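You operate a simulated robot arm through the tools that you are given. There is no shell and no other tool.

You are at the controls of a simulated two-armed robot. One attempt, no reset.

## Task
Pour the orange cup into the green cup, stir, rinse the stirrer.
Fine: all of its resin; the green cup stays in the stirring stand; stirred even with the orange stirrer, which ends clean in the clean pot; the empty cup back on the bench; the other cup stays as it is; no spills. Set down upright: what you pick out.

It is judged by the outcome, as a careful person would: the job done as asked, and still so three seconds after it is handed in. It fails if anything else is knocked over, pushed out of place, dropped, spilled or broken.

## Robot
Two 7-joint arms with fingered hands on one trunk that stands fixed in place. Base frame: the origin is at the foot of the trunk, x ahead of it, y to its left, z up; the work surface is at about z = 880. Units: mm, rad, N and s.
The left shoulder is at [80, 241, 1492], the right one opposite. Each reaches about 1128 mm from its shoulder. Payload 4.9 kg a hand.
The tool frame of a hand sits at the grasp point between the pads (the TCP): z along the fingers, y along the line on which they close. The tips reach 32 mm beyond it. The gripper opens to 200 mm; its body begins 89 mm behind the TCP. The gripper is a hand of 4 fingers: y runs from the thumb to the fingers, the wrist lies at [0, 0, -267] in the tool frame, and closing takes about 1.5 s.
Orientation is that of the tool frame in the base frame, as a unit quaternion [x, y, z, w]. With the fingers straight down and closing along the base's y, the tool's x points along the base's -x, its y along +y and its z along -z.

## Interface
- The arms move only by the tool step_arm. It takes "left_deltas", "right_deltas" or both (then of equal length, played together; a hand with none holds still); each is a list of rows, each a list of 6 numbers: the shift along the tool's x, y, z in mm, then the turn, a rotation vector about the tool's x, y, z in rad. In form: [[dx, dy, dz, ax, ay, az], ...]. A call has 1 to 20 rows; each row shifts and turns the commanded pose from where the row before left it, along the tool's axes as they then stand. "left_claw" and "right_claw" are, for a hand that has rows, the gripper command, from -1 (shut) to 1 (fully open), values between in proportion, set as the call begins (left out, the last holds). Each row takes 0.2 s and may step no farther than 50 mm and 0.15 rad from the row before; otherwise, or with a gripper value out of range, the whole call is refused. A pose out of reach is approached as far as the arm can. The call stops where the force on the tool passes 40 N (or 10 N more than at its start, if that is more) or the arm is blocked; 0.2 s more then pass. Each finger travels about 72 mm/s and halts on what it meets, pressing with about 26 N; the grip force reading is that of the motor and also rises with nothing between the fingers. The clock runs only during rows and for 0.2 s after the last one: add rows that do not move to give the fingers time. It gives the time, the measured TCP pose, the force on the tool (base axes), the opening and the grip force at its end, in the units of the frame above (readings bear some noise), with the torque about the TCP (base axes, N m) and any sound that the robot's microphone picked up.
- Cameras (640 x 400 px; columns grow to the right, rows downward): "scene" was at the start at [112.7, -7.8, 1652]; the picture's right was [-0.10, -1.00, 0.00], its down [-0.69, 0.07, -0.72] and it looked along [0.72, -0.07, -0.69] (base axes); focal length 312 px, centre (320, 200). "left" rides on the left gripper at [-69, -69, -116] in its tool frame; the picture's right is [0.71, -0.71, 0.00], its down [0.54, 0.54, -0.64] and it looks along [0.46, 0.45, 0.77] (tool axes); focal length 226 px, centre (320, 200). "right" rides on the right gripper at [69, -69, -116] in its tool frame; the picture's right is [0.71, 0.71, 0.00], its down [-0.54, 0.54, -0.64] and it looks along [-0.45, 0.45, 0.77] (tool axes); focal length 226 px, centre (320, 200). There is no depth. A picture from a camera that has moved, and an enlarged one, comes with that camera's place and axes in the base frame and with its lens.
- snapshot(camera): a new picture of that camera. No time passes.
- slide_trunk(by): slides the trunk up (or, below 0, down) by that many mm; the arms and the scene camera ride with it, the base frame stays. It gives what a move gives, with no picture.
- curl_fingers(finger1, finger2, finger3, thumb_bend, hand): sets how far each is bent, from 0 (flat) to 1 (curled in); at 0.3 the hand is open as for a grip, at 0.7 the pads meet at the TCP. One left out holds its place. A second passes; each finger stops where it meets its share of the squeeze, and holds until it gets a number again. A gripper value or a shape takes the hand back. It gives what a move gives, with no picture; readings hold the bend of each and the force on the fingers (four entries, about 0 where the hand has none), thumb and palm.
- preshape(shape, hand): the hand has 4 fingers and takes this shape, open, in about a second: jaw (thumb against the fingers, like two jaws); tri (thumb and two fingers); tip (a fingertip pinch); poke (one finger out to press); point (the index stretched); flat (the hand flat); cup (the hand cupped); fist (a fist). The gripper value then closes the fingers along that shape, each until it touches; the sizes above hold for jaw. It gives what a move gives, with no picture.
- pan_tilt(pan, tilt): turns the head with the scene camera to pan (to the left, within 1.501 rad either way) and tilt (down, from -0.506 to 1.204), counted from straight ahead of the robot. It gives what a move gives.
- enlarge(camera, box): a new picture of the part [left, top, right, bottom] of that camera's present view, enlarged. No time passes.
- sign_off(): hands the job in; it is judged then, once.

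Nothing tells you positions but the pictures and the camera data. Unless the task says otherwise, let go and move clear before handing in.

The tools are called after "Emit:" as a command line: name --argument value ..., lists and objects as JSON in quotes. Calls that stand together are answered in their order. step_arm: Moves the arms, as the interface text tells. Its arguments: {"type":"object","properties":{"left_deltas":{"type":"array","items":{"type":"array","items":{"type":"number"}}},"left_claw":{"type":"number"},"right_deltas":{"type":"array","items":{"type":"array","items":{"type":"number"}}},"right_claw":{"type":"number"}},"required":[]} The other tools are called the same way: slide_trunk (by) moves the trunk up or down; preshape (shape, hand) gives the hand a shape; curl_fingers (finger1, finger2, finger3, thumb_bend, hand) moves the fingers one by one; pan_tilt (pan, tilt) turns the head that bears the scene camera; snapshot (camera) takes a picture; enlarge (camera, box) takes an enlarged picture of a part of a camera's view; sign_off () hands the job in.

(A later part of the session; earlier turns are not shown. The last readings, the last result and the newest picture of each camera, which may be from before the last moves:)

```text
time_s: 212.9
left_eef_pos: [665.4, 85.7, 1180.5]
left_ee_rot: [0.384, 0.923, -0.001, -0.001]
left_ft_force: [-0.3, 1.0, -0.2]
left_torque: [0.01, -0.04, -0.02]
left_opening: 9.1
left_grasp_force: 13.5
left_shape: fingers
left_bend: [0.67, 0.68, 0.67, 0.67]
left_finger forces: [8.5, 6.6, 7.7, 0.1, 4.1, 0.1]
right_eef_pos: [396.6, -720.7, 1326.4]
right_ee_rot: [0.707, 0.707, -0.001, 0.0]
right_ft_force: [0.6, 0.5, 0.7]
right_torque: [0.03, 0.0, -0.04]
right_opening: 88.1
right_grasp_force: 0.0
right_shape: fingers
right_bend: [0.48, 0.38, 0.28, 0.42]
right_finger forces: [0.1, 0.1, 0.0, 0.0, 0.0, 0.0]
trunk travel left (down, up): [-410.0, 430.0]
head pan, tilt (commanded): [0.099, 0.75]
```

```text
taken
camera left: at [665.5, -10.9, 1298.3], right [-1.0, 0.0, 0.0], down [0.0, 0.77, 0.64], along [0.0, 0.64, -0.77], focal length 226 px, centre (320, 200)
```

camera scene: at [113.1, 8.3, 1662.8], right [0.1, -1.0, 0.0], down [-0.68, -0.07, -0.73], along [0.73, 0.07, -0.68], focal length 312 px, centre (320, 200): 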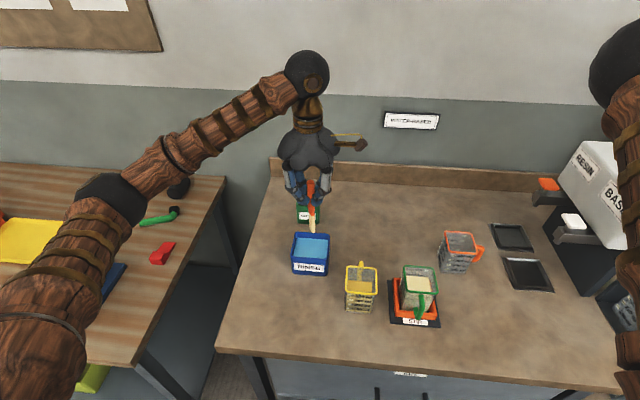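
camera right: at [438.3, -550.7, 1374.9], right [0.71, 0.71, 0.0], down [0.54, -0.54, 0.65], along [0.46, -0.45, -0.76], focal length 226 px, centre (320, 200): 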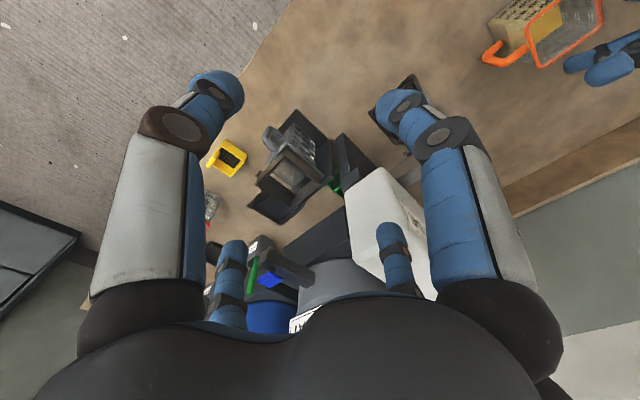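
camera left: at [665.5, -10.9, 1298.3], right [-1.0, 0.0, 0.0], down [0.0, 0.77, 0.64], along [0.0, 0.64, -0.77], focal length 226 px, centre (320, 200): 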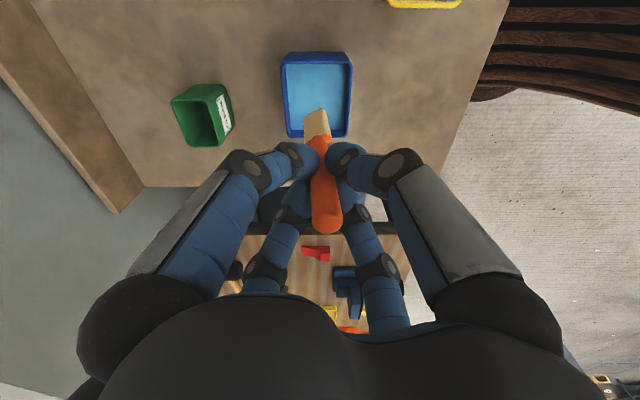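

Stirrer is centred over the rinse tub (668, 85). Lowering it into the water gently.

Emit:
step_arm --left_deltas '[[0, 0, 20, 0, 0, 0], [0, 0, 20, 0, 0, 0], [0, 0, 18, 0, 0, 0], [0, 0, 12, 0, 0, 0], [0, 0, 12, 0, 0, 0], [0, 0, 12, 0, 0, 0], [0, 0, 12, 0, 0, 0], [0, 0, 10, 0, 0, 0], [0, 0, 8, 0, 0, 0], [0, 0, 0, 0, 0, 0]]'

Emit:
snapshot --camera "left"

Emit:
enlarge --camera "scene" --box '[260, 160, 360, 290]'

```text
time_s: 215.1
left_eef_pos: [666.3, 87.2, 1057.6]
left_ee_rot: [0.383, 0.924, -0.001, -0.001]
left_ft_force: [-0.4, 0.0, -1.3]
left_torque: [0.0, -0.01, 0.0]
left_opening: 9.0
left_grasp_force: 12.9
left_shape: fingers
left_bend: [0.67, 0.68, 0.67, 0.67]
left_finger forces: [8.5, 6.4, 7.8, 0.1, 4.1, 0.0]
right_eef_pos: [396.3, -720.3, 1327.1]
right_ee_rot: [0.707, 0.707, 0.0, 0.0]
right_ft_force: [-0.6, 0.4, 0.2]
right_torque: [-0.02, 0.01, 0.02]
right_opening: 88.1
right_grasp_force: 0.0
right_shape: fingers
right_bend: [0.48, 0.38, 0.28, 0.42]
right_finger forces: [0.0, 0.1, 0.0, 0.0, 0.0, 0.0]
trunk travel left (down, up): [-410.0, 430.0]
head pan, tilt (commanded): [0.099, 0.75]
```

```text
taken
camera left: at [665.7, -10.3, 1174.1], right [-1.0, 0.0, 0.0], down [0.0, 0.77, 0.64], along [0.0, 0.64, -0.77], focal length 226 px, centre (320, 200)
```

left: 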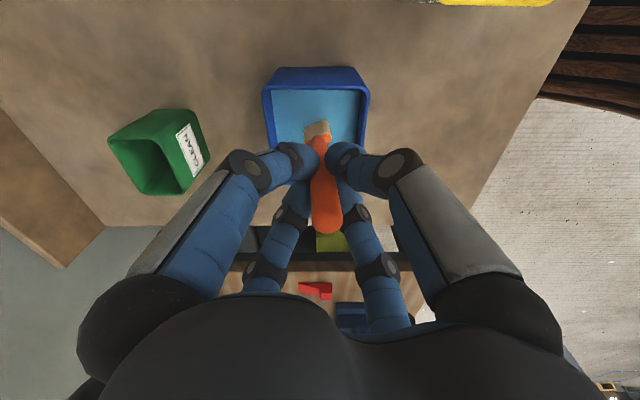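

```text
3.08 times, centred on (310, 225) of scene
camera zoom: at [113.1, 8.5, 1662.8], right [0.1, -0.99, 0.0], down [-0.68, -0.07, -0.73], along [0.73, 0.07, -0.68], focal length 960 px, centre (351, 123)
```

zoom: 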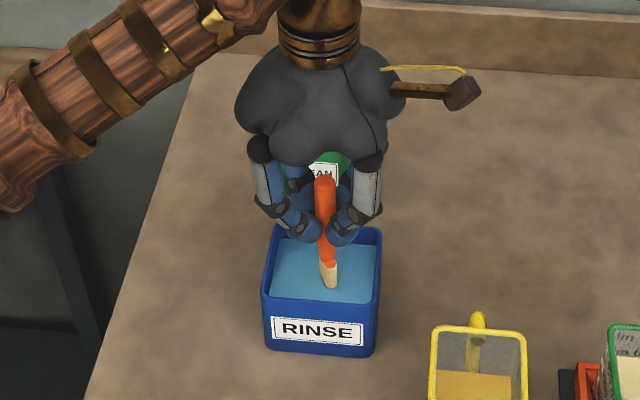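

The blade is in the water, with its upper 20 mm or so still above the surface. I'll swish first, then tilt to wet the rest.

Emit:
step_arm --left_deltas '[[16, 0, 0, 0, 0, 0], [-4.69, 11.31, 0, 0, 0, 0], [-11.31, 4.69, 0, 0, 0, 0], [-11.31, -4.69, 0, 0, 0, 0], [-4.69, -11.31, 0, 0, 0, 0], [4.69, -11.31, 0, 0, 0, 0], [11.31, -4.69, 0, 0, 0, 0], [11.31, 4.69, 0, 0, 0, 0], [4.69, 11.31, 0, 0, 0, 0], [-4.69, 11.31, 0, 0, 0, 0], [-11.31, 4.69, 0, 0, 0, 0], [-11.31, -4.69, 0, 0, 0, 0], [-4.69, -11.31, 0, 0, 0, 0], [4.69, -11.31, 0, 0, 0, 0], [11.31, -4.69, 0, 0, 0, 0], [11.31, 4.69, 0, 0, 0, 0], [4.69, 11.31, 0, 0, 0, 0], [-16, 0, 0, 0, 0, 0], [0, 0, 0, 0, 0, 0]]'

Emit:
enlarge --camera "scene" --box '[260, 160, 360, 290]'

Emit:
enlarge --camera "left" --box '[240, 50, 400, 250]'

```text
time_s: 219.1
left_eef_pos: [667.2, 87.9, 1056.8]
left_ee_rot: [0.383, 0.924, -0.001, -0.001]
left_ft_force: [1.1, 0.4, -0.5]
left_torque: [-0.01, -0.03, 0.07]
left_opening: 8.9
left_grasp_force: 13.2
left_shape: fingers
left_bend: [0.67, 0.68, 0.67, 0.67]
left_finger forces: [8.4, 6.6, 7.6, 0.0, 4.1, 0.1]
right_eef_pos: [397.9, -720.4, 1326.5]
right_ee_rot: [0.707, 0.707, -0.001, 0.0]
right_ft_force: [-0.2, -0.1, -0.4]
right_torque: [0.04, -0.03, -0.02]
right_opening: 88.2
right_grasp_force: 0.1
right_shape: fingers
right_bend: [0.48, 0.38, 0.28, 0.42]
right_finger forces: [0.0, 0.1, 0.0, 0.1, 0.1, 0.0]
trunk travel left (down, up): [-410.0, 430.0]
head pan, tilt (commanded): [0.099, 0.75]
```

```text
3.08 times, centred on (310, 225) of scene
camera zoom: at [112.9, 8.7, 1662.8], right [0.1, -0.99, 0.0], down [-0.68, -0.07, -0.73], along [0.73, 0.07, -0.68], focal length 960 px, centre (351, 123)
```

zoom: 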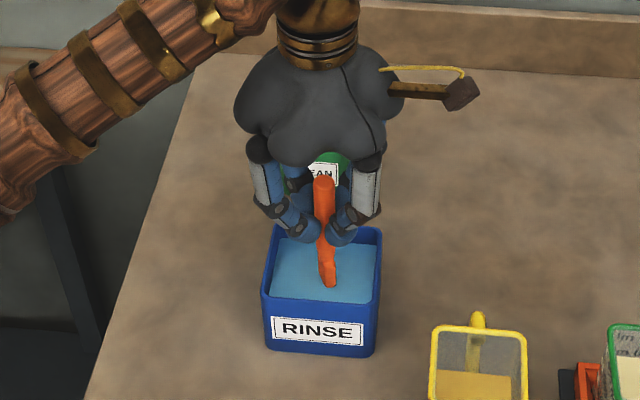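

```text
2.00 times, centred on (320, 150) of left
camera zoom: at [666.3, -9.2, 1173.2], right [-1.0, 0.0, 0.0], down [0.0, 0.77, 0.64], along [0.0, 0.64, -0.77], focal length 452 px, centre (320, 300)
```

zoom: 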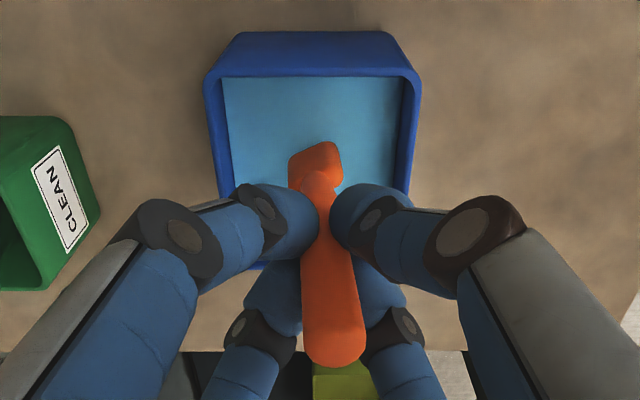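

The blade is back to clean orange. I'll swish a bit more with up-and-down strokes to be thorough, then inspect it.

Emit:
step_arm --left_deltas '[[16, 0, 0, 0, 0, 0], [-4.69, -11.31, -4, 0, 0, 0], [-11.31, -4.69, -4, 0, 0, 0], [-11.31, 4.69, -4, 0, 0, 0], [-4.69, 11.31, -4, 0, 0, 0], [4.69, 11.31, 4, 0, 0, 0], [11.31, 4.69, 4, 0, 0, 0], [11.31, -4.69, 4, 0, 0, 0], [4.69, -11.31, 4, 0, 0, 0], [-4.69, -11.31, 0, 0, 0, 0], [-11.31, -4.69, 0, 0, 0, 0], [-11.31, 4.69, 0, 0, 0, 0], [-4.69, 11.31, 0, 0, 0, 0], [4.69, 11.31, 0, 0, 0, 0], [11.31, 4.69, 0, 0, 0, 0], [11.31, -4.69, 0, 0, 0, 0], [4.69, -11.31, 0, 0, 0, 0], [-16, 0, 0, 0, 0, 0], [0, 0, 0, 0, 0, 0]]'

Emit:
step_arm --left_deltas '[[16, 0, 0, 0, 0, 0], [-4.69, 11.31, 0, 0, 0, 0], [-11.31, 4.69, 0, 0, 0, 0], [-11.31, -4.69, 0, 0, 0, 0], [-4.69, -11.31, 0, 0, 0, 0], [4.69, -11.31, 0, 0, 0, 0], [11.31, -4.69, 0, 0, 0, 0], [11.31, 4.69, 0, 0, 0, 0], [4.69, 11.31, 0, 0, 0, 0], [-16, 0, 0, 0, 0, 0], [0, 0, -10, 0, 0, 0], [0, 0, -12, 0, 0, 0], [0, 0, -14, 0, 0, 0], [0, 0, -14, 0, 0, 0], [0, 0, 0, 0, 0, 0], [0, 0, 0, 0, 0, 0], [0, 0, 0, 0, 0, 0], [0, 0, 0, 0, 0, 0], [0, 0, 0, 0, 0, 0], [0, 0, 0, 0, 0, 0]]'

Emit:
enlarge --camera "scene" --box '[260, 160, 360, 290]'

Emit:
enlarge --camera "left" --box '[240, 50, 400, 250]'

```text
time_s: 223.1
left_eef_pos: [665.2, 88.1, 1056.2]
left_ee_rot: [0.382, 0.924, 0.0, -0.002]
left_ft_force: [0.5, 0.3, -0.1]
left_torque: [-0.04, -0.03, -0.01]
left_opening: 8.9
left_grasp_force: 13.0
left_shape: fingers
left_bend: [0.67, 0.68, 0.67, 0.67]
left_finger forces: [8.4, 6.6, 7.6, 0.0, 4.2, 0.0]
right_eef_pos: [397.1, -720.1, 1326.6]
right_ee_rot: [0.707, 0.707, 0.001, 0.001]
right_ft_force: [0.0, 0.4, 0.1]
right_torque: [-0.02, -0.04, -0.01]
right_opening: 88.1
right_grasp_force: 0.1
right_shape: fingers
right_bend: [0.48, 0.38, 0.28, 0.42]
right_finger forces: [0.0, 0.0, 0.0, 0.0, 0.0, 0.0]
trunk travel left (down, up): [-410.0, 430.0]
head pan, tilt (commanded): [0.099, 0.75]
```

```text
time_s: 227.3
left_eef_pos: [665.0, 88.4, 1107.6]
left_ee_rot: [0.383, 0.924, 0.0, -0.001]
left_ft_force: [0.0, -0.1, -0.5]
left_torque: [-0.03, 0.0, 0.03]
left_opening: 9.2
left_grasp_force: 13.1
left_shape: fingers
left_bend: [0.67, 0.68, 0.67, 0.67]
left_finger forces: [8.3, 6.6, 7.6, 0.1, 4.2, 0.1]
right_eef_pos: [396.9, -720.9, 1325.8]
right_ee_rot: [0.707, 0.707, 0.001, 0.001]
right_ft_force: [-0.7, -1.0, 0.2]
right_torque: [0.05, 0.02, 0.03]
right_opening: 88.1
right_grasp_force: 0.1
right_shape: fingers
right_bend: [0.48, 0.38, 0.28, 0.42]
right_finger forces: [0.1, 0.0, 0.0, 0.0, 0.1, 0.1]
trunk travel left (down, up): [-410.0, 430.0]
head pan, tilt (commanded): [0.099, 0.75]
```

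```text
3.08 times, centred on (310, 225) of scene
camera zoom: at [113.0, 8.5, 1662.8], right [0.1, -0.99, 0.0], down [-0.68, -0.07, -0.73], along [0.73, 0.07, -0.68], focal length 960 px, centre (351, 123)
```

zoom: 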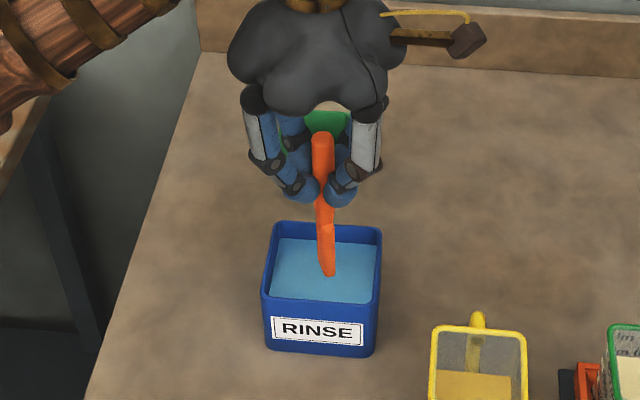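

```text
2.00 times, centred on (320, 150) of left
camera zoom: at [665.1, -9.2, 1225.2], right [-1.0, 0.0, 0.0], down [0.0, 0.77, 0.64], along [0.0, 0.64, -0.77], focal length 452 px, centre (320, 300)
```

zoom: 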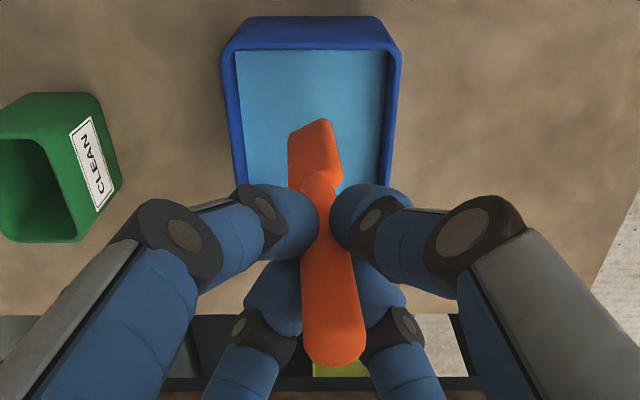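

The stirrer is clean. I'll raise it, hold over the tub so water drips off, then carry it to the clean pot.

Emit:
step_arm --left_deltas '[[0, 0, -12, 0, 0, 0], [0, 0, -12, 0, 0, 0], [0, 0, 0, 0, 0, 0], [0, 0, 0, 0, 0, 0], [0, 0, 0, 0, 0, 0], [0, 0, 0, 0, 0, 0], [0, 0, 0, 0, 0, 0], [0, 0, 0, 0, 0, 0], [0, 0, 0, 0, 0, 0], [0, 0, 0, 0, 0, 0], [0, 0, 0, 0, 0, 0], [0, 0, 0, 0, 0, 0], [0, 0, -25, 0, 0, 0], [0, 0, -25, 0, 0, 0], [0, 0, 0, 0, 0, 0]]'

Emit:
enlarge --camera "scene" --box '[260, 140, 360, 270]'

Emit:
step_arm --left_deltas '[[-13.5, 19.3, 0, 0, 0, 0], [-13.5, 19.3, 0, 0, 0, 0], [-13.5, 19.3, 0, 0, 0, 0], [-13.5, 19.3, 0, 0, 0, 0], [-13.5, 19.3, 0, 0, 0, 0], [-13.5, 19.3, 0, 0, 0, 0], [-13.5, 19.3, 0, 0, 0, 0], [-13.5, 19.3, 0, 0, 0, 0], [0, 0, 0, 0, 0, -0.1309], [0, 0, 0, 0, 0, -0.1309], [0, 0, 0, 0, 0, -0.1309], [0, 0, 0, 0, 0, -0.1309], [0, 0, 0, 0, 0, -0.1309], [0, 0, 0, 0, 0, -0.1309], [0, 0, 0, 0, 0, 0]]'

Emit:
snapshot --camera "left"

Emit:
enlarge --camera "scene" --box '[260, 100, 380, 250]'

```text
time_s: 230.5
left_eef_pos: [666.2, 86.5, 1178.6]
left_ee_rot: [0.384, 0.924, 0.0, -0.001]
left_ft_force: [0.4, 0.6, -0.3]
left_torque: [0.01, 0.0, 0.0]
left_opening: 9.2
left_grasp_force: 13.4
left_shape: fingers
left_bend: [0.67, 0.68, 0.67, 0.67]
left_finger forces: [8.3, 6.6, 7.6, 0.0, 4.0, 0.0]
right_eef_pos: [396.7, -721.2, 1326.9]
right_ee_rot: [0.708, 0.707, 0.002, 0.0]
right_ft_force: [-0.3, -0.8, 0.2]
right_torque: [0.0, 0.01, 0.02]
right_opening: 88.0
right_grasp_force: 0.1
right_shape: fingers
right_bend: [0.48, 0.38, 0.28, 0.42]
right_finger forces: [0.1, 0.1, 0.1, 0.1, 0.0, 0.0]
trunk travel left (down, up): [-410.0, 430.0]
head pan, tilt (commanded): [0.099, 0.75]
```

```text
3.08 times, centred on (310, 205) of scene
camera zoom: at [113.5, 8.6, 1662.7], right [0.1, -0.99, 0.0], down [-0.68, -0.07, -0.73], along [0.73, 0.07, -0.68], focal length 960 px, centre (351, 185)
```

zoom: 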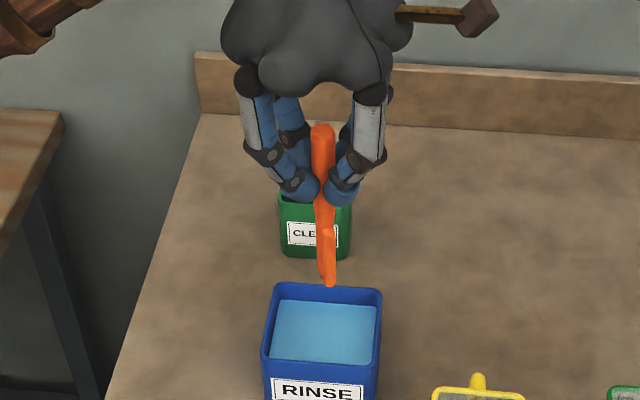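

```text
time_s: 233.7
left_eef_pos: [851.8, 120.2, 1178.7]
left_ee_rot: [0.0, 1.0, -0.001, -0.002]
left_ft_force: [-0.3, 0.5, -0.7]
left_torque: [0.01, 0.01, -0.02]
left_opening: 9.2
left_grasp_force: 13.5
left_shape: fingers
left_bend: [0.67, 0.68, 0.67, 0.67]
left_finger forces: [8.1, 6.5, 7.5, 0.1, 4.0, 0.0]
right_eef_pos: [396.9, -720.3, 1326.3]
right_ee_rot: [0.707, 0.707, 0.001, 0.0]
right_ft_force: [0.5, 0.5, 0.6]
right_torque: [0.0, 0.02, -0.02]
right_opening: 88.2
right_grasp_force: 0.0
right_shape: fingers
right_bend: [0.48, 0.38, 0.28, 0.42]
right_finger forces: [0.1, 0.1, 0.0, 0.1, 0.0, 0.1]
trunk travel left (down, up): [-410.0, 430.0]
head pan, tilt (commanded): [0.099, 0.75]
```

```text
taken
camera left: at [920.5, 50.8, 1296.8], right [-0.71, -0.71, 0.0], down [-0.54, 0.54, 0.64], along [-0.46, 0.45, -0.76], focal length 226 px, centre (320, 200)
```

left: 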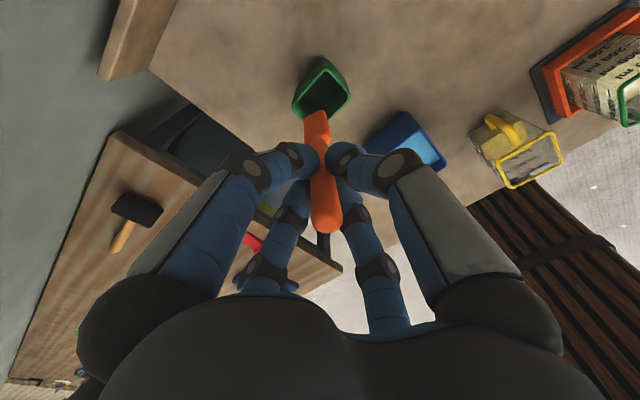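

```text
2.67 times, centred on (320, 175) of scene
camera zoom: at [113.1, 8.5, 1662.8], right [0.1, -0.99, 0.0], down [-0.68, -0.07, -0.73], along [0.73, 0.07, -0.68], focal length 832 px, centre (320, 267)
```

zoom: 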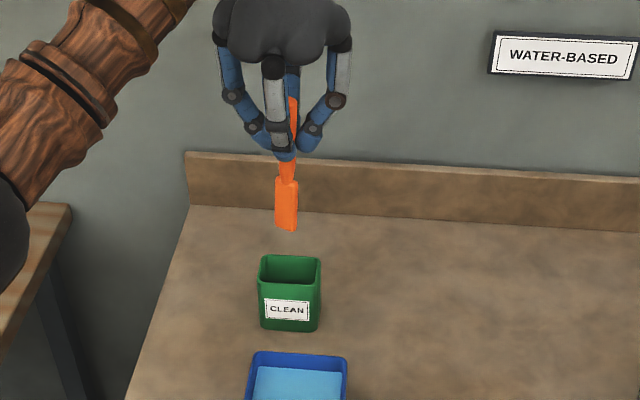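

Clean and dry over the pot. The stirrer is tilted about 3° in the grip; I'll tilt the hand slightly to make it vertical and check again.

Emit:
step_arm --left_deltas '[[0, 0, 0, 0.0408, 0.0405, 0], [0, 0, 0, 0, 0, 0]]'

Emit:
enlarge --camera "left" --box '[240, 40, 400, 260]'

Emit:
enlarge --camera "scene" --box '[285, 120, 345, 240]'

```text
time_s: 234.3
left_eef_pos: [852.2, 118.6, 1179.8]
left_ee_rot: [0.0, 1.0, -0.022, -0.022]
left_ft_force: [-0.3, 1.0, -1.0]
left_torque: [0.03, 0.01, 0.02]
left_opening: 9.2
left_grasp_force: 13.4
left_shape: fingers
left_bend: [0.67, 0.68, 0.67, 0.67]
left_finger forces: [8.2, 6.6, 7.4, 0.0, 3.9, 0.0]
right_eef_pos: [397.5, -720.3, 1325.1]
right_ee_rot: [0.707, 0.707, 0.0, 0.0]
right_ft_force: [0.1, -0.2, -0.6]
right_torque: [0.02, -0.02, 0.05]
right_opening: 88.3
right_grasp_force: 0.0
right_shape: fingers
right_bend: [0.48, 0.38, 0.28, 0.42]
right_finger forces: [0.1, 0.0, 0.1, 0.0, 0.0, 0.0]
trunk travel left (down, up): [-410.0, 430.0]
head pan, tilt (commanded): [0.099, 0.75]
```

```text
1.82 times, centred on (320, 150) of left
camera zoom: at [925.3, 54.9, 1296.6], right [-0.71, -0.7, 0.06], down [-0.51, 0.57, 0.64], along [-0.49, 0.42, -0.76], focal length 411 px, centre (320, 291)
```

zoom: 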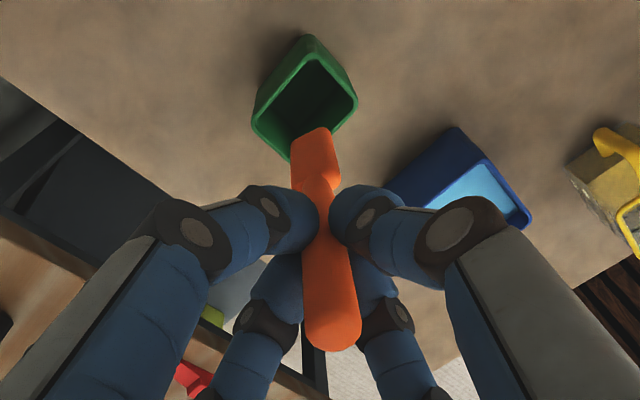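

```text
3.33 times, centred on (315, 180) of scene
camera zoom: at [113.1, 8.4, 1662.8], right [0.1, -0.99, 0.0], down [-0.68, -0.07, -0.73], along [0.73, 0.07, -0.68], focal length 1040 px, centre (337, 267)
```

zoom: 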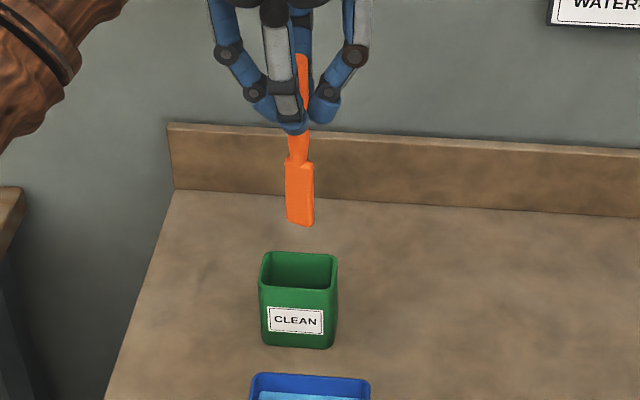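

The stirrer is now within about 1° of vertical. Centring it over the pot and lowering it in.

Emit:
step_arm --left_deltas '[[-4, 3.5, -0.3, 0, 0, 0], [-0.97, 0.98, 24, 0, 0, 0], [-0.97, 0.98, 24, 0, 0, 0], [0, 0, 0, 0, 0, 0]]'

Emit:
enlarge --camera "left" --box '[240, 40, 400, 260]'

Emit:
enlarge --camera "scene" --box '[285, 130, 345, 250]'

```text
time_s: 235.3
left_eef_pos: [856.1, 122.8, 1132.3]
left_ee_rot: [0.0, 1.0, -0.021, -0.022]
left_ft_force: [-1.0, -0.3, -0.4]
left_torque: [0.01, -0.01, 0.03]
left_opening: 9.1
left_grasp_force: 13.6
left_shape: fingers
left_bend: [0.67, 0.68, 0.67, 0.67]
left_finger forces: [8.2, 6.6, 7.4, 0.0, 4.1, 0.0]
right_eef_pos: [396.6, -720.1, 1327.1]
right_ee_rot: [0.707, 0.707, 0.001, -0.001]
right_ft_force: [-0.2, -0.2, -0.3]
right_torque: [0.02, -0.04, -0.02]
right_opening: 88.1
right_grasp_force: 0.2
right_shape: fingers
right_bend: [0.48, 0.38, 0.28, 0.42]
right_finger forces: [0.1, 0.0, 0.1, 0.1, 0.0, 0.1]
trunk travel left (down, up): [-410.0, 430.0]
head pan, tilt (commanded): [0.099, 0.75]
```

```text
1.82 times, centred on (320, 150) of left
camera zoom: at [929.2, 58.4, 1249.7], right [-0.71, -0.7, 0.06], down [-0.51, 0.57, 0.64], along [-0.49, 0.42, -0.76], focal length 411 px, centre (320, 291)
```

zoom: 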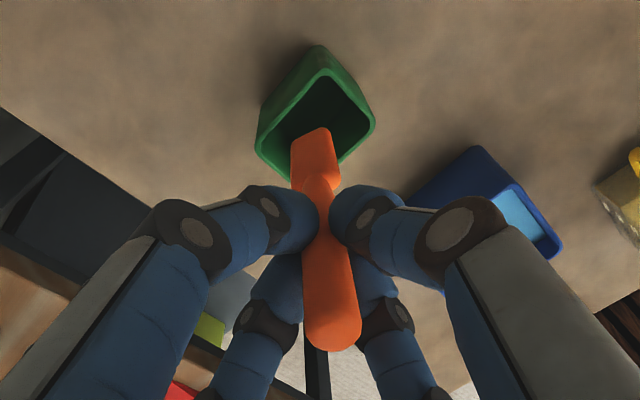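

```text
3.33 times, centred on (315, 190) of scene
camera zoom: at [112.8, 8.5, 1662.8], right [0.1, -0.99, 0.0], down [-0.68, -0.07, -0.73], along [0.73, 0.07, -0.68], focal length 1040 px, centre (337, 233)
```

zoom: 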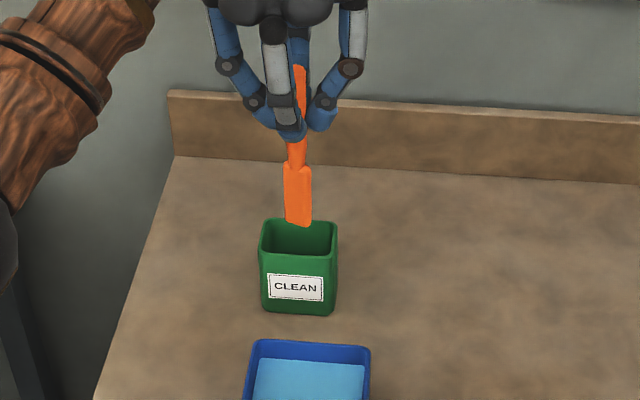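

The blade is right over the opening. Lowering in, then feeling gently for the floor.

Emit:
step_arm --left_deltas '[[-0.8, 0.8, 20, 0, 0, 0], [-0.8, 0.8, 20, 0, 0, 0], [-0.8, 0.8, 20, 0, 0, 0], [-0.5, 0.5, 12, 0, 0, 0], [0, 0, 0, 0, 0, 0]]'

Emit:
enlarge --camera "left" --box '[240, 40, 400, 260]'

Emit:
enlarge --camera "scene" --box '[285, 150, 345, 270]'

```text
time_s: 236.5
left_eef_pos: [856.1, 123.1, 1059.7]
left_ee_rot: [0.001, 1.0, -0.02, -0.022]
left_ft_force: [0.5, -0.3, -1.0]
left_torque: [0.02, -0.03, -0.01]
left_opening: 8.9
left_grasp_force: 13.0
left_shape: fingers
left_bend: [0.67, 0.68, 0.67, 0.67]
left_finger forces: [8.2, 6.6, 7.5, 0.0, 4.0, 0.0]
right_eef_pos: [397.4, -720.0, 1326.6]
right_ee_rot: [0.707, 0.707, 0.001, -0.001]
right_ft_force: [-0.1, 0.2, 0.1]
right_torque: [0.01, -0.02, -0.01]
right_opening: 88.2
right_grasp_force: 0.0
right_shape: fingers
right_bend: [0.48, 0.38, 0.28, 0.42]
right_finger forces: [0.0, 0.0, 0.0, 0.0, 0.0, 0.0]
trunk travel left (down, up): [-410.0, 430.0]
head pan, tilt (commanded): [0.099, 0.75]
```

```text
1.82 times, centred on (320, 150) of left
camera zoom: at [928.9, 58.8, 1176.7], right [-0.71, -0.7, 0.06], down [-0.51, 0.57, 0.64], along [-0.49, 0.42, -0.76], focal length 411 px, centre (320, 291)
```

zoom: 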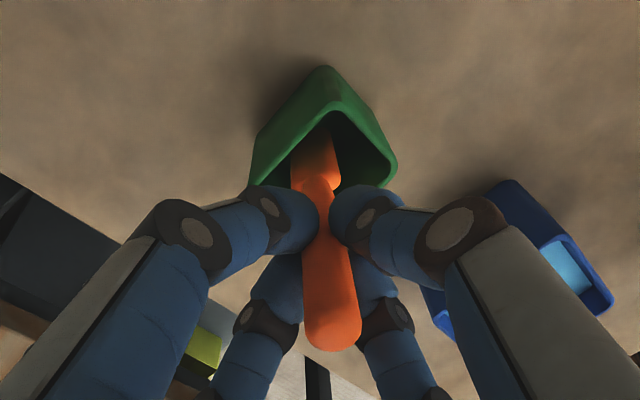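

```text
3.33 times, centred on (315, 210) of scene
camera zoom: at [113.0, 8.5, 1662.8], right [0.1, -0.99, 0.0], down [-0.68, -0.07, -0.73], along [0.73, 0.07, -0.68], focal length 1040 px, centre (337, 167)
```

zoom: 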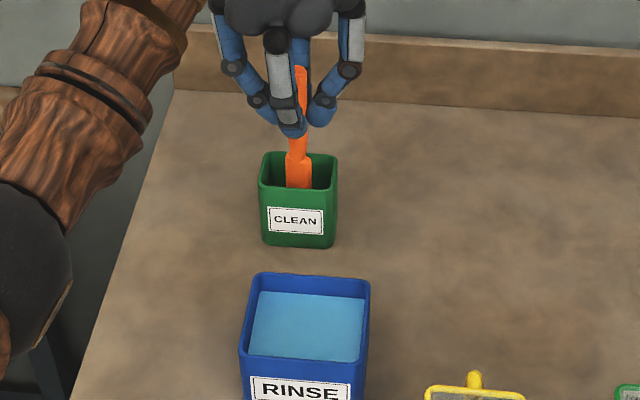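

Inside the pot with no contact yet. Creeping down to find the floor.

Emit:
step_arm --left_deltas '[[-0.1, 0.1, 2.5, 0, 0, 0], [-0.1, 0.1, 2.5, 0, 0, 0], [-0.1, 0.1, 2.5, 0, 0, 0], [0, 0, 0, 0, 0, 0]]'

Emit:
step_arm --left_deltas '[[-0.1, 0.1, 2, 0, 0, 0], [-0.1, 0.1, 2, 0, 0, 0], [0, 0, 0, 0, 0, 0]]'

Emit:
step_arm --left_deltas '[[-0.1, 0.1, 1.5, 0, 0, 0], [-0.1, 0.1, 1.5, 0, 0, 0], [0, 0, 0, 0, 0, 0]]'

```text
time_s: 237.5
left_eef_pos: [854.6, 123.4, 1052.3]
left_ee_rot: [0.001, 1.0, -0.02, -0.021]
left_ft_force: [0.2, -0.2, -0.1]
left_torque: [0.0, 0.02, 0.02]
left_opening: 9.3
left_grasp_force: 13.3
left_shape: fingers
left_bend: [0.67, 0.68, 0.67, 0.67]
left_finger forces: [8.2, 6.6, 7.5, 0.0, 4.1, 0.0]
right_eef_pos: [397.2, -720.7, 1325.5]
right_ee_rot: [0.707, 0.707, -0.001, 0.0]
right_ft_force: [0.4, -0.1, 0.2]
right_torque: [0.01, 0.04, 0.01]
right_opening: 88.0
right_grasp_force: 0.0
right_shape: fingers
right_bend: [0.48, 0.38, 0.28, 0.42]
right_finger forces: [0.0, 0.0, 0.1, 0.1, 0.0, 0.0]
trunk travel left (down, up): [-410.0, 430.0]
head pan, tilt (commanded): [0.099, 0.75]
```

```text
time_s: 238.3
left_eef_pos: [855.6, 123.8, 1047.5]
left_ee_rot: [0.0, 1.0, -0.021, -0.021]
left_ft_force: [0.2, -0.6, -0.1]
left_torque: [0.01, 0.0, -0.01]
left_opening: 9.2
left_grasp_force: 12.7
left_shape: fingers
left_bend: [0.67, 0.68, 0.67, 0.67]
left_finger forces: [8.2, 6.5, 7.4, 0.0, 4.1, 0.0]
right_eef_pos: [397.8, -720.2, 1326.1]
right_ee_rot: [0.707, 0.707, 0.0, 0.0]
right_ft_force: [-0.4, -0.1, -0.4]
right_torque: [-0.01, 0.0, 0.02]
right_opening: 88.1
right_grasp_force: 0.1
right_shape: fingers
right_bend: [0.48, 0.38, 0.28, 0.42]
right_finger forces: [0.0, 0.0, 0.0, 0.0, 0.0, 0.0]
trunk travel left (down, up): [-410.0, 430.0]
head pan, tilt (commanded): [0.099, 0.75]
```

```text
time_s: 239.1
left_eef_pos: [856.1, 123.8, 1046.5]
left_ee_rot: [0.001, 1.0, -0.02, -0.022]
left_ft_force: [-0.1, -0.8, 0.6]
left_torque: [-0.01, -0.01, -0.01]
left_opening: 9.2
left_grasp_force: 13.0
left_shape: fingers
left_bend: [0.67, 0.68, 0.67, 0.67]
left_finger forces: [8.3, 6.6, 7.3, 0.0, 4.0, 0.0]
right_eef_pos: [397.7, -721.0, 1327.6]
right_ee_rot: [0.707, 0.707, 0.0, 0.0]
right_ft_force: [-0.2, 0.4, -0.2]
right_torque: [-0.03, 0.0, -0.03]
right_opening: 88.0
right_grasp_force: 0.2
right_shape: fingers
right_bend: [0.48, 0.38, 0.28, 0.42]
right_finger forces: [0.0, 0.0, 0.1, 0.0, 0.0, 0.0]
trunk travel left (down, up): [-410.0, 430.0]
head pan, tilt (commanded): [0.099, 0.75]
```

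Still essentially free; continuing in 1 mm steps until a clear contact.

Emit:
step_arm --left_deltas '[[-0.04, 0.04, 1, 0, 0, 0], [-0.04, 0.04, 1, 0, 0, 0], [0, 0, 0, 0, 0, 0]]'

Emit:
step_arm --left_deltas '[[-0.04, 0.04, 1, 0, 0, 0], [-0.04, 0.04, 1, 0, 0, 0], [0, 0, 0, 0, 0, 0]]'

Emit:
enlarge --camera "left" --box '[240, 40, 400, 260]'

```text
time_s: 239.9
left_eef_pos: [855.3, 123.0, 1043.1]
left_ee_rot: [0.002, 1.0, -0.02, -0.022]
left_ft_force: [0.1, -0.7, -0.2]
left_torque: [0.0, 0.01, -0.04]
left_opening: 8.9
left_grasp_force: 13.2
left_shape: fingers
left_bend: [0.67, 0.68, 0.67, 0.67]
left_finger forces: [8.3, 6.7, 7.4, 0.0, 4.1, 0.0]
right_eef_pos: [396.9, -719.6, 1326.7]
right_ee_rot: [0.707, 0.707, 0.001, 0.0]
right_ft_force: [0.2, 0.4, -0.5]
right_torque: [0.02, 0.01, 0.04]
right_opening: 88.1
right_grasp_force: 0.1
right_shape: fingers
right_bend: [0.48, 0.38, 0.28, 0.42]
right_finger forces: [0.1, 0.0, 0.0, 0.0, 0.0, 0.1]
trunk travel left (down, up): [-410.0, 430.0]
head pan, tilt (commanded): [0.099, 0.75]
```

```text
time_s: 240.7
left_eef_pos: [856.2, 124.0, 1040.6]
left_ee_rot: [0.0, 1.0, -0.02, -0.022]
left_ft_force: [0.2, -0.6, -1.0]
left_torque: [0.0, 0.0, 0.0]
left_opening: 9.1
left_grasp_force: 13.2
left_shape: fingers
left_bend: [0.67, 0.68, 0.67, 0.67]
left_finger forces: [8.2, 6.5, 7.3, 0.0, 4.1, 0.1]
right_eef_pos: [396.7, -720.0, 1326.4]
right_ee_rot: [0.707, 0.707, 0.0, -0.001]
right_ft_force: [-1.0, -0.9, -0.5]
right_torque: [0.01, -0.01, -0.01]
right_opening: 88.2
right_grasp_force: 0.0
right_shape: fingers
right_bend: [0.48, 0.38, 0.28, 0.42]
right_finger forces: [0.0, 0.0, 0.0, 0.1, 0.0, 0.0]
trunk travel left (down, up): [-410.0, 430.0]
head pan, tilt (commanded): [0.099, 0.75]
```

```text
1.82 times, centred on (320, 150) of left
camera zoom: at [929.1, 59.5, 1158.4], right [-0.71, -0.7, 0.06], down [-0.51, 0.57, 0.64], along [-0.49, 0.42, -0.76], focal length 411 px, centre (320, 291)
```

zoom: 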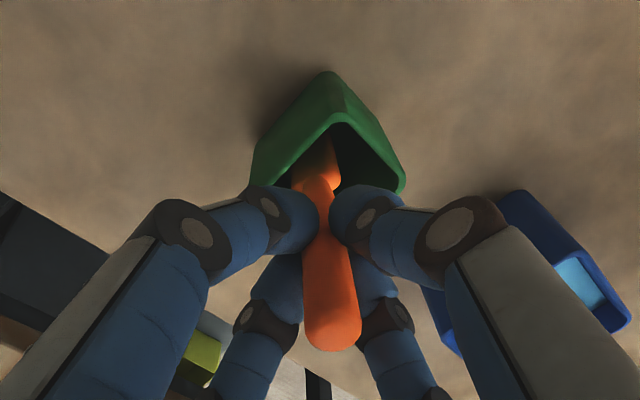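

No contact yet; a few more millimetres.

Emit:
step_arm --left_deltas '[[-0.04, 0.04, 1, 0, 0, 0], [-0.04, 0.04, 1, 0, 0, 0], [0, 0, 0, 0, 0, 0]]'

Emit:
step_arm --left_deltas '[[-0.04, 0.04, 1, 0, 0, 0], [-0.04, 0.04, 1, 0, 0, 0], [0, 0, 0, 0, 0, 0]]'

Emit:
step_arm --left_deltas '[[-0.04, 0.04, 1, 0, 0, 0], [-0.04, 0.04, 1, 0, 0, 0], [0, 0, 0, 0, 0, 0]]'

```text
time_s: 241.5
left_eef_pos: [855.3, 122.6, 1040.3]
left_ee_rot: [0.002, 1.0, -0.022, -0.022]
left_ft_force: [0.0, 0.6, 0.0]
left_torque: [-0.02, 0.0, 0.02]
left_opening: 8.9
left_grasp_force: 13.3
left_shape: fingers
left_bend: [0.67, 0.68, 0.67, 0.67]
left_finger forces: [8.2, 6.6, 7.4, 0.0, 4.1, 0.1]
right_eef_pos: [398.7, -720.5, 1326.3]
right_ee_rot: [0.707, 0.707, 0.0, 0.0]
right_ft_force: [-0.3, 0.1, -0.3]
right_torque: [0.02, 0.01, 0.03]
right_opening: 88.1
right_grasp_force: 0.1
right_shape: fingers
right_bend: [0.48, 0.38, 0.28, 0.42]
right_finger forces: [0.0, 0.0, 0.0, 0.1, 0.0, 0.0]
trunk travel left (down, up): [-410.0, 430.0]
head pan, tilt (commanded): [0.099, 0.75]
```

```text
time_s: 242.3
left_eef_pos: [854.2, 123.5, 1038.5]
left_ee_rot: [0.001, 1.0, -0.021, -0.021]
left_ft_force: [-0.1, 0.9, 7.2]
left_torque: [0.01, 0.02, 0.0]
left_opening: 9.0
left_grasp_force: 14.9
left_shape: fingers
left_bend: [0.67, 0.68, 0.67, 0.67]
left_finger forces: [9.2, 7.7, 8.4, 0.0, 4.4, 0.0]
right_eef_pos: [396.7, -719.8, 1327.5]
right_ee_rot: [0.707, 0.707, -0.001, 0.0]
right_ft_force: [-0.6, -0.6, -0.9]
right_torque: [0.02, 0.01, 0.01]
right_opening: 88.3
right_grasp_force: 0.0
right_shape: fingers
right_bend: [0.48, 0.38, 0.28, 0.42]
right_finger forces: [0.1, 0.0, 0.0, 0.0, 0.1, 0.0]
trunk travel left (down, up): [-410.0, 430.0]
head pan, tilt (commanded): [0.099, 0.75]
```

```text
time_s: 243.1
left_eef_pos: [854.0, 123.6, 1037.2]
left_ee_rot: [0.001, 1.0, -0.021, -0.02]
left_ft_force: [0.6, 3.3, 20.6]
left_torque: [-0.01, -0.04, -0.01]
left_opening: 8.6
left_grasp_force: 18.9
left_shape: fingers
left_bend: [0.67, 0.68, 0.67, 0.67]
left_finger forces: [11.9, 10.0, 10.6, 0.1, 5.5, 0.1]
right_eef_pos: [395.3, -720.5, 1328.2]
right_ee_rot: [0.707, 0.707, 0.001, 0.0]
right_ft_force: [0.0, 0.1, 0.0]
right_torque: [-0.02, 0.0, -0.01]
right_opening: 88.1
right_grasp_force: 0.1
right_shape: fingers
right_bend: [0.48, 0.38, 0.28, 0.42]
right_finger forces: [0.0, 0.0, 0.1, 0.0, 0.1, 0.0]
trunk travel left (down, up): [-410.0, 430.0]
head pan, tilt (commanded): [0.099, 0.75]
```

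Floor found (20 N). Backing off 2.5 mm so it just rests.

Emit:
step_arm --left_deltas '[[0.05, -0.05, -1.3, 0, 0, 0], [0.05, -0.05, -1.2, 0, 0, 0], [0, 0, 0, 0, 0, 0]]'

Emit:
enlarge --camera "left" --box '[240, 40, 400, 260]'

Emit:
enlarge --camera "scene" --box '[285, 150, 345, 270]'

```text
time_s: 243.9
left_eef_pos: [854.6, 122.8, 1039.0]
left_ee_rot: [0.001, 1.0, -0.02, -0.021]
left_ft_force: [1.2, 1.9, 12.8]
left_torque: [0.01, -0.05, 0.01]
left_opening: 8.5
left_grasp_force: 17.7
left_shape: fingers
left_bend: [0.67, 0.68, 0.67, 0.67]
left_finger forces: [11.2, 9.1, 10.1, 0.0, 5.2, 0.0]
right_eef_pos: [396.4, -720.9, 1326.8]
right_ee_rot: [0.707, 0.707, 0.0, 0.001]
right_ft_force: [-0.1, 0.0, -0.7]
right_torque: [0.03, 0.01, -0.01]
right_opening: 87.8
right_grasp_force: 0.0
right_shape: fingers
right_bend: [0.48, 0.38, 0.28, 0.42]
right_finger forces: [0.1, 0.0, 0.1, 0.1, 0.1, 0.1]
trunk travel left (down, up): [-410.0, 430.0]
head pan, tilt (commanded): [0.099, 0.75]
```

```text
1.82 times, centred on (320, 150) of left
camera zoom: at [927.1, 58.4, 1155.0], right [-0.71, -0.7, 0.06], down [-0.51, 0.57, 0.64], along [-0.49, 0.42, -0.76], focal length 411 px, centre (320, 291)
```

zoom: 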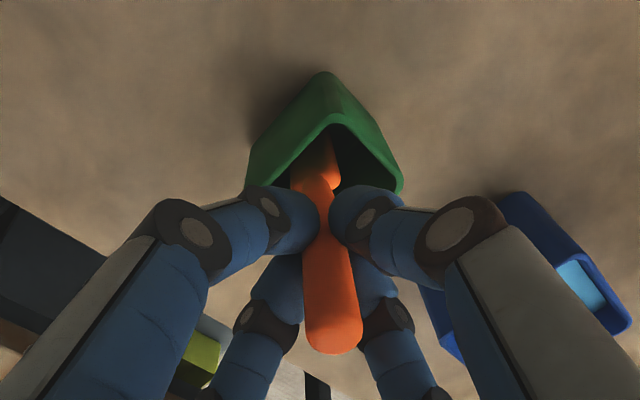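

```text
3.33 times, centred on (315, 210) of scene
camera zoom: at [111.2, 8.4, 1662.9], right [0.1, -0.99, 0.0], down [-0.68, -0.07, -0.73], along [0.73, 0.07, -0.68], focal length 1040 px, centre (337, 167)
```

zoom: 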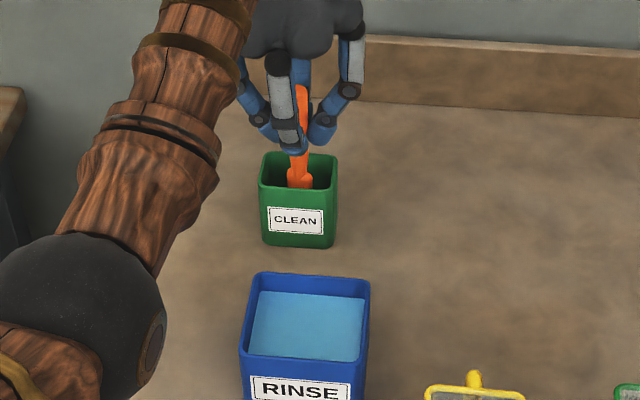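

Still pressing 13 N; backing off a bit more.

Emit:
step_arm --left_deltas '[[0.04, -0.04, -1, 0, 0, 0], [0, 0, 0, 0, 0, 0], [0, 0, 0, 0, 0, 0]]'

Emit:
step_arm --left_deltas '[[0.04, -0.04, -1, 0, 0, 0], [0, 0, 0, 0, 0, 0], [0, 0, 0, 0, 0, 0]]'

```text
time_s: 244.7
left_eef_pos: [856.2, 122.8, 1038.3]
left_ee_rot: [0.002, 1.0, -0.021, -0.021]
left_ft_force: [-0.6, 0.7, 5.2]
left_torque: [-0.02, -0.02, -0.02]
left_opening: 8.9
left_grasp_force: 16.1
left_shape: fingers
left_bend: [0.67, 0.68, 0.67, 0.67]
left_finger forces: [9.8, 8.1, 9.3, 0.0, 4.7, 0.0]
right_eef_pos: [396.6, -719.2, 1325.9]
right_ee_rot: [0.707, 0.708, 0.0, 0.0]
right_ft_force: [-0.9, 0.5, 0.1]
right_torque: [-0.01, -0.02, 0.01]
right_opening: 87.9
right_grasp_force: 0.0
right_shape: fingers
right_bend: [0.48, 0.38, 0.28, 0.42]
right_finger forces: [0.1, 0.0, 0.0, 0.0, 0.1, 0.1]
trunk travel left (down, up): [-410.0, 430.0]
head pan, tilt (commanded): [0.099, 0.75]
```

```text
time_s: 245.5
left_eef_pos: [855.8, 123.6, 1039.8]
left_ee_rot: [0.001, 1.0, -0.02, -0.021]
left_ft_force: [0.5, 0.7, -1.2]
left_torque: [-0.02, 0.0, 0.02]
left_opening: 9.0
left_grasp_force: 14.3
left_shape: fingers
left_bend: [0.67, 0.68, 0.67, 0.67]
left_finger forces: [8.8, 7.1, 8.4, 0.0, 4.3, 0.0]
right_eef_pos: [397.2, -720.7, 1326.8]
right_ee_rot: [0.707, 0.707, 0.0, 0.001]
right_ft_force: [0.0, 0.3, 0.1]
right_torque: [0.01, 0.0, 0.0]
right_opening: 88.1
right_grasp_force: 0.1
right_shape: fingers
right_bend: [0.48, 0.38, 0.28, 0.42]
right_finger forces: [0.0, 0.0, 0.0, 0.1, 0.0, 0.1]
trunk travel left (down, up): [-410.0, 430.0]
head pan, tilt (commanded): [0.099, 0.75]
```

Now it just rests. I'll lower half a millimetre and release all four fingers evenly in small steps.

Emit:
step_arm --left_deltas '[[-0.02, 0.02, 0.6, 0, 0, 0], [0, 0, 0, 0, 0, 0], [0, 0, 0, 0, 0, 0]]'

Emit:
curl_fingers --hand "left" --finger1 0.65 --finger2 0.65 --finger3 0.65 --thumb_bend 0.65

Emit:
enlarge --camera "left" --box '[240, 40, 400, 260]'

Emit:
enlarge --camera "scene" --box '[285, 150, 345, 270]'

```text
time_s: 246.3
left_eef_pos: [856.6, 122.5, 1040.0]
left_ee_rot: [0.001, 1.0, -0.02, -0.021]
left_ft_force: [1.0, -0.9, 0.2]
left_torque: [0.02, -0.03, 0.0]
left_opening: 9.0
left_grasp_force: 14.0
left_shape: fingers
left_bend: [0.67, 0.68, 0.67, 0.67]
left_finger forces: [8.8, 7.2, 8.2, 0.0, 4.2, 0.1]
right_eef_pos: [397.5, -720.1, 1325.3]
right_ee_rot: [0.707, 0.707, 0.0, 0.001]
right_ft_force: [0.4, 0.6, 0.1]
right_torque: [-0.02, -0.02, -0.03]
right_opening: 88.1
right_grasp_force: 0.1
right_shape: fingers
right_bend: [0.48, 0.38, 0.28, 0.42]
right_finger forces: [0.0, 0.0, 0.1, 0.0, 0.0, 0.0]
trunk travel left (down, up): [-410.0, 430.0]
head pan, tilt (commanded): [0.099, 0.75]
```

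```text
time_s: 247.3
left_eef_pos: [855.3, 122.5, 1039.4]
left_ee_rot: [0.001, 1.0, -0.02, -0.022]
left_ft_force: [0.0, 0.4, 0.3]
left_torque: [-0.01, 0.02, 0.03]
left_opening: 15.0
left_grasp_force: 0.0
left_shape: fingers
left_bend: [0.65, 0.65, 0.65, 0.65]
left_finger forces: [0.0, 0.0, 0.1, 0.0, 0.1, 0.1]
right_eef_pos: [397.1, -721.2, 1326.1]
right_ee_rot: [0.708, 0.707, 0.001, 0.0]
right_ft_force: [-0.2, 0.1, 0.2]
right_torque: [-0.02, 0.0, -0.01]
right_opening: 88.1
right_grasp_force: 0.1
right_shape: fingers
right_bend: [0.48, 0.38, 0.28, 0.42]
right_finger forces: [0.1, 0.0, 0.0, 0.1, 0.0, 0.0]
trunk travel left (down, up): [-410.0, 430.0]
head pan, tilt (commanded): [0.099, 0.75]
```

```text
1.82 times, centred on (320, 150) of left
camera zoom: at [928.4, 58.2, 1156.1], right [-0.71, -0.7, 0.06], down [-0.51, 0.57, 0.64], along [-0.49, 0.42, -0.76], focal length 411 px, centre (320, 291)
```

zoom: 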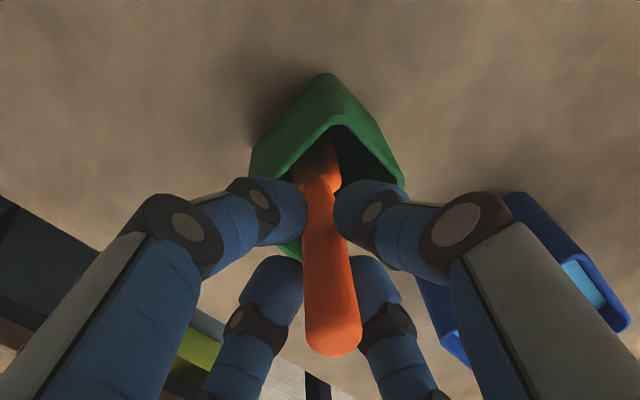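

```text
3.33 times, centred on (315, 210) of scene
camera zoom: at [113.1, 8.4, 1662.8], right [0.1, -0.99, 0.0], down [-0.68, -0.07, -0.73], along [0.73, 0.07, -0.68], focal length 1040 px, centre (337, 167)
```

zoom: 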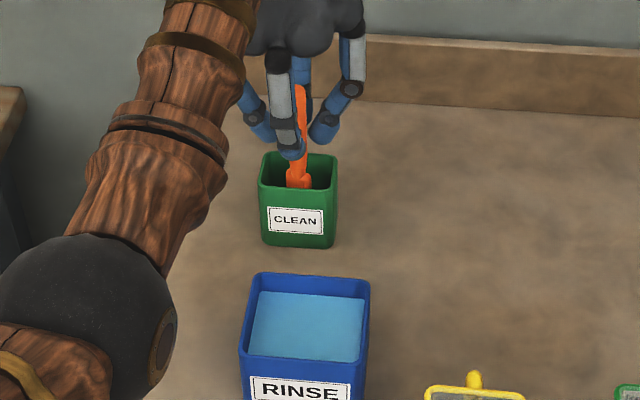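

It stands on its own with no finger contact. Opening wider.

Emit:
curl_fingers --hand "left" --finger1 0.58 --finger2 0.58 --finger3 0.58 --thumb_bend 0.58

Emit:
enlarge --camera "left" --box '[240, 40, 400, 260]'

Emit:
curl_fingers --hand "left" --finger1 0.48 --finger2 0.48 --finger3 0.48 --thumb_bend 0.48

Emit:
enlarge --camera "left" --box '[240, 40, 400, 260]'

Emit:
enlarge --camera "scene" --box '[285, 150, 345, 270]'

```text
time_s: 248.3
left_eef_pos: [855.8, 122.0, 1038.5]
left_ee_rot: [0.0, 1.0, -0.02, -0.022]
left_ft_force: [0.6, 0.0, -0.1]
left_torque: [0.03, 0.0, -0.04]
left_opening: 43.4
left_grasp_force: 0.1
left_shape: fingers
left_bend: [0.57, 0.57, 0.57, 0.57]
left_finger forces: [0.1, 0.0, 0.0, 0.0, 0.1, 0.0]
right_eef_pos: [396.6, -721.3, 1326.9]
right_ee_rot: [0.707, 0.707, 0.0, 0.0]
right_ft_force: [-0.4, 0.6, -0.3]
right_torque: [0.02, 0.0, 0.02]
right_opening: 88.2
right_grasp_force: 0.0
right_shape: fingers
right_bend: [0.48, 0.38, 0.28, 0.42]
right_finger forces: [0.0, 0.1, 0.1, 0.1, 0.0, 0.0]
trunk travel left (down, up): [-410.0, 430.0]
head pan, tilt (commanded): [0.099, 0.75]
```

```text
1.82 times, centred on (320, 150) of left
camera zoom: at [928.4, 58.2, 1156.2], right [-0.71, -0.7, 0.06], down [-0.51, 0.57, 0.64], along [-0.49, 0.42, -0.76], focal length 411 px, centre (320, 291)
```

zoom: 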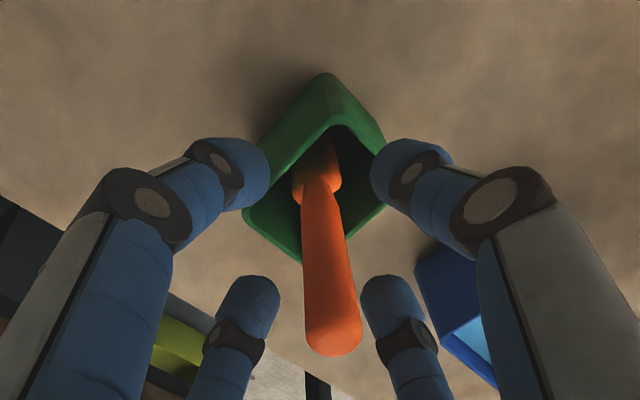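

```text
time_s: 249.3
left_eef_pos: [854.3, 122.0, 1038.9]
left_ee_rot: [0.001, 1.0, -0.02, -0.022]
left_ft_force: [0.5, -0.4, -1.0]
left_torque: [-0.02, -0.01, 0.01]
left_opening: 75.9
left_grasp_force: 0.1
left_shape: fingers
left_bend: [0.48, 0.48, 0.48, 0.48]
left_finger forces: [0.0, 0.0, 0.1, 0.1, 0.0, 0.0]
right_eef_pos: [396.6, -719.9, 1327.2]
right_ee_rot: [0.707, 0.707, 0.0, 0.0]
right_ft_force: [0.6, 0.7, -0.4]
right_torque: [-0.01, -0.01, 0.02]
right_opening: 88.2
right_grasp_force: 0.1
right_shape: fingers
right_bend: [0.48, 0.38, 0.28, 0.42]
right_finger forces: [0.0, 0.0, 0.0, 0.1, 0.0, 0.1]
trunk travel left (down, up): [-410.0, 430.0]
head pan, tilt (commanded): [0.099, 0.75]
```

```text
1.82 times, centred on (320, 150) of left
camera zoom: at [928.4, 58.2, 1156.2], right [-0.71, -0.7, 0.06], down [-0.51, 0.57, 0.64], along [-0.49, 0.42, -0.76], focal length 411 px, centre (320, 291)
```

zoom: 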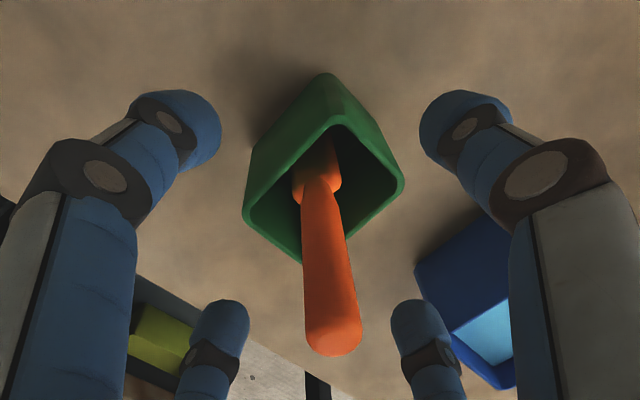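

```text
3.33 times, centred on (315, 210) of scene
camera zoom: at [113.1, 8.4, 1662.8], right [0.1, -0.99, 0.0], down [-0.68, -0.07, -0.73], along [0.73, 0.07, -0.68], focal length 1040 px, centre (337, 167)
```

zoom: 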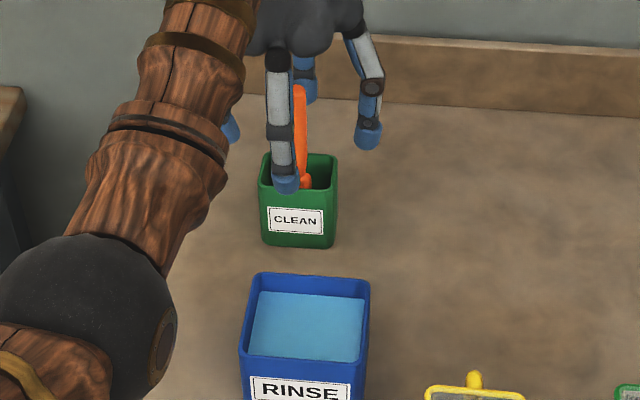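

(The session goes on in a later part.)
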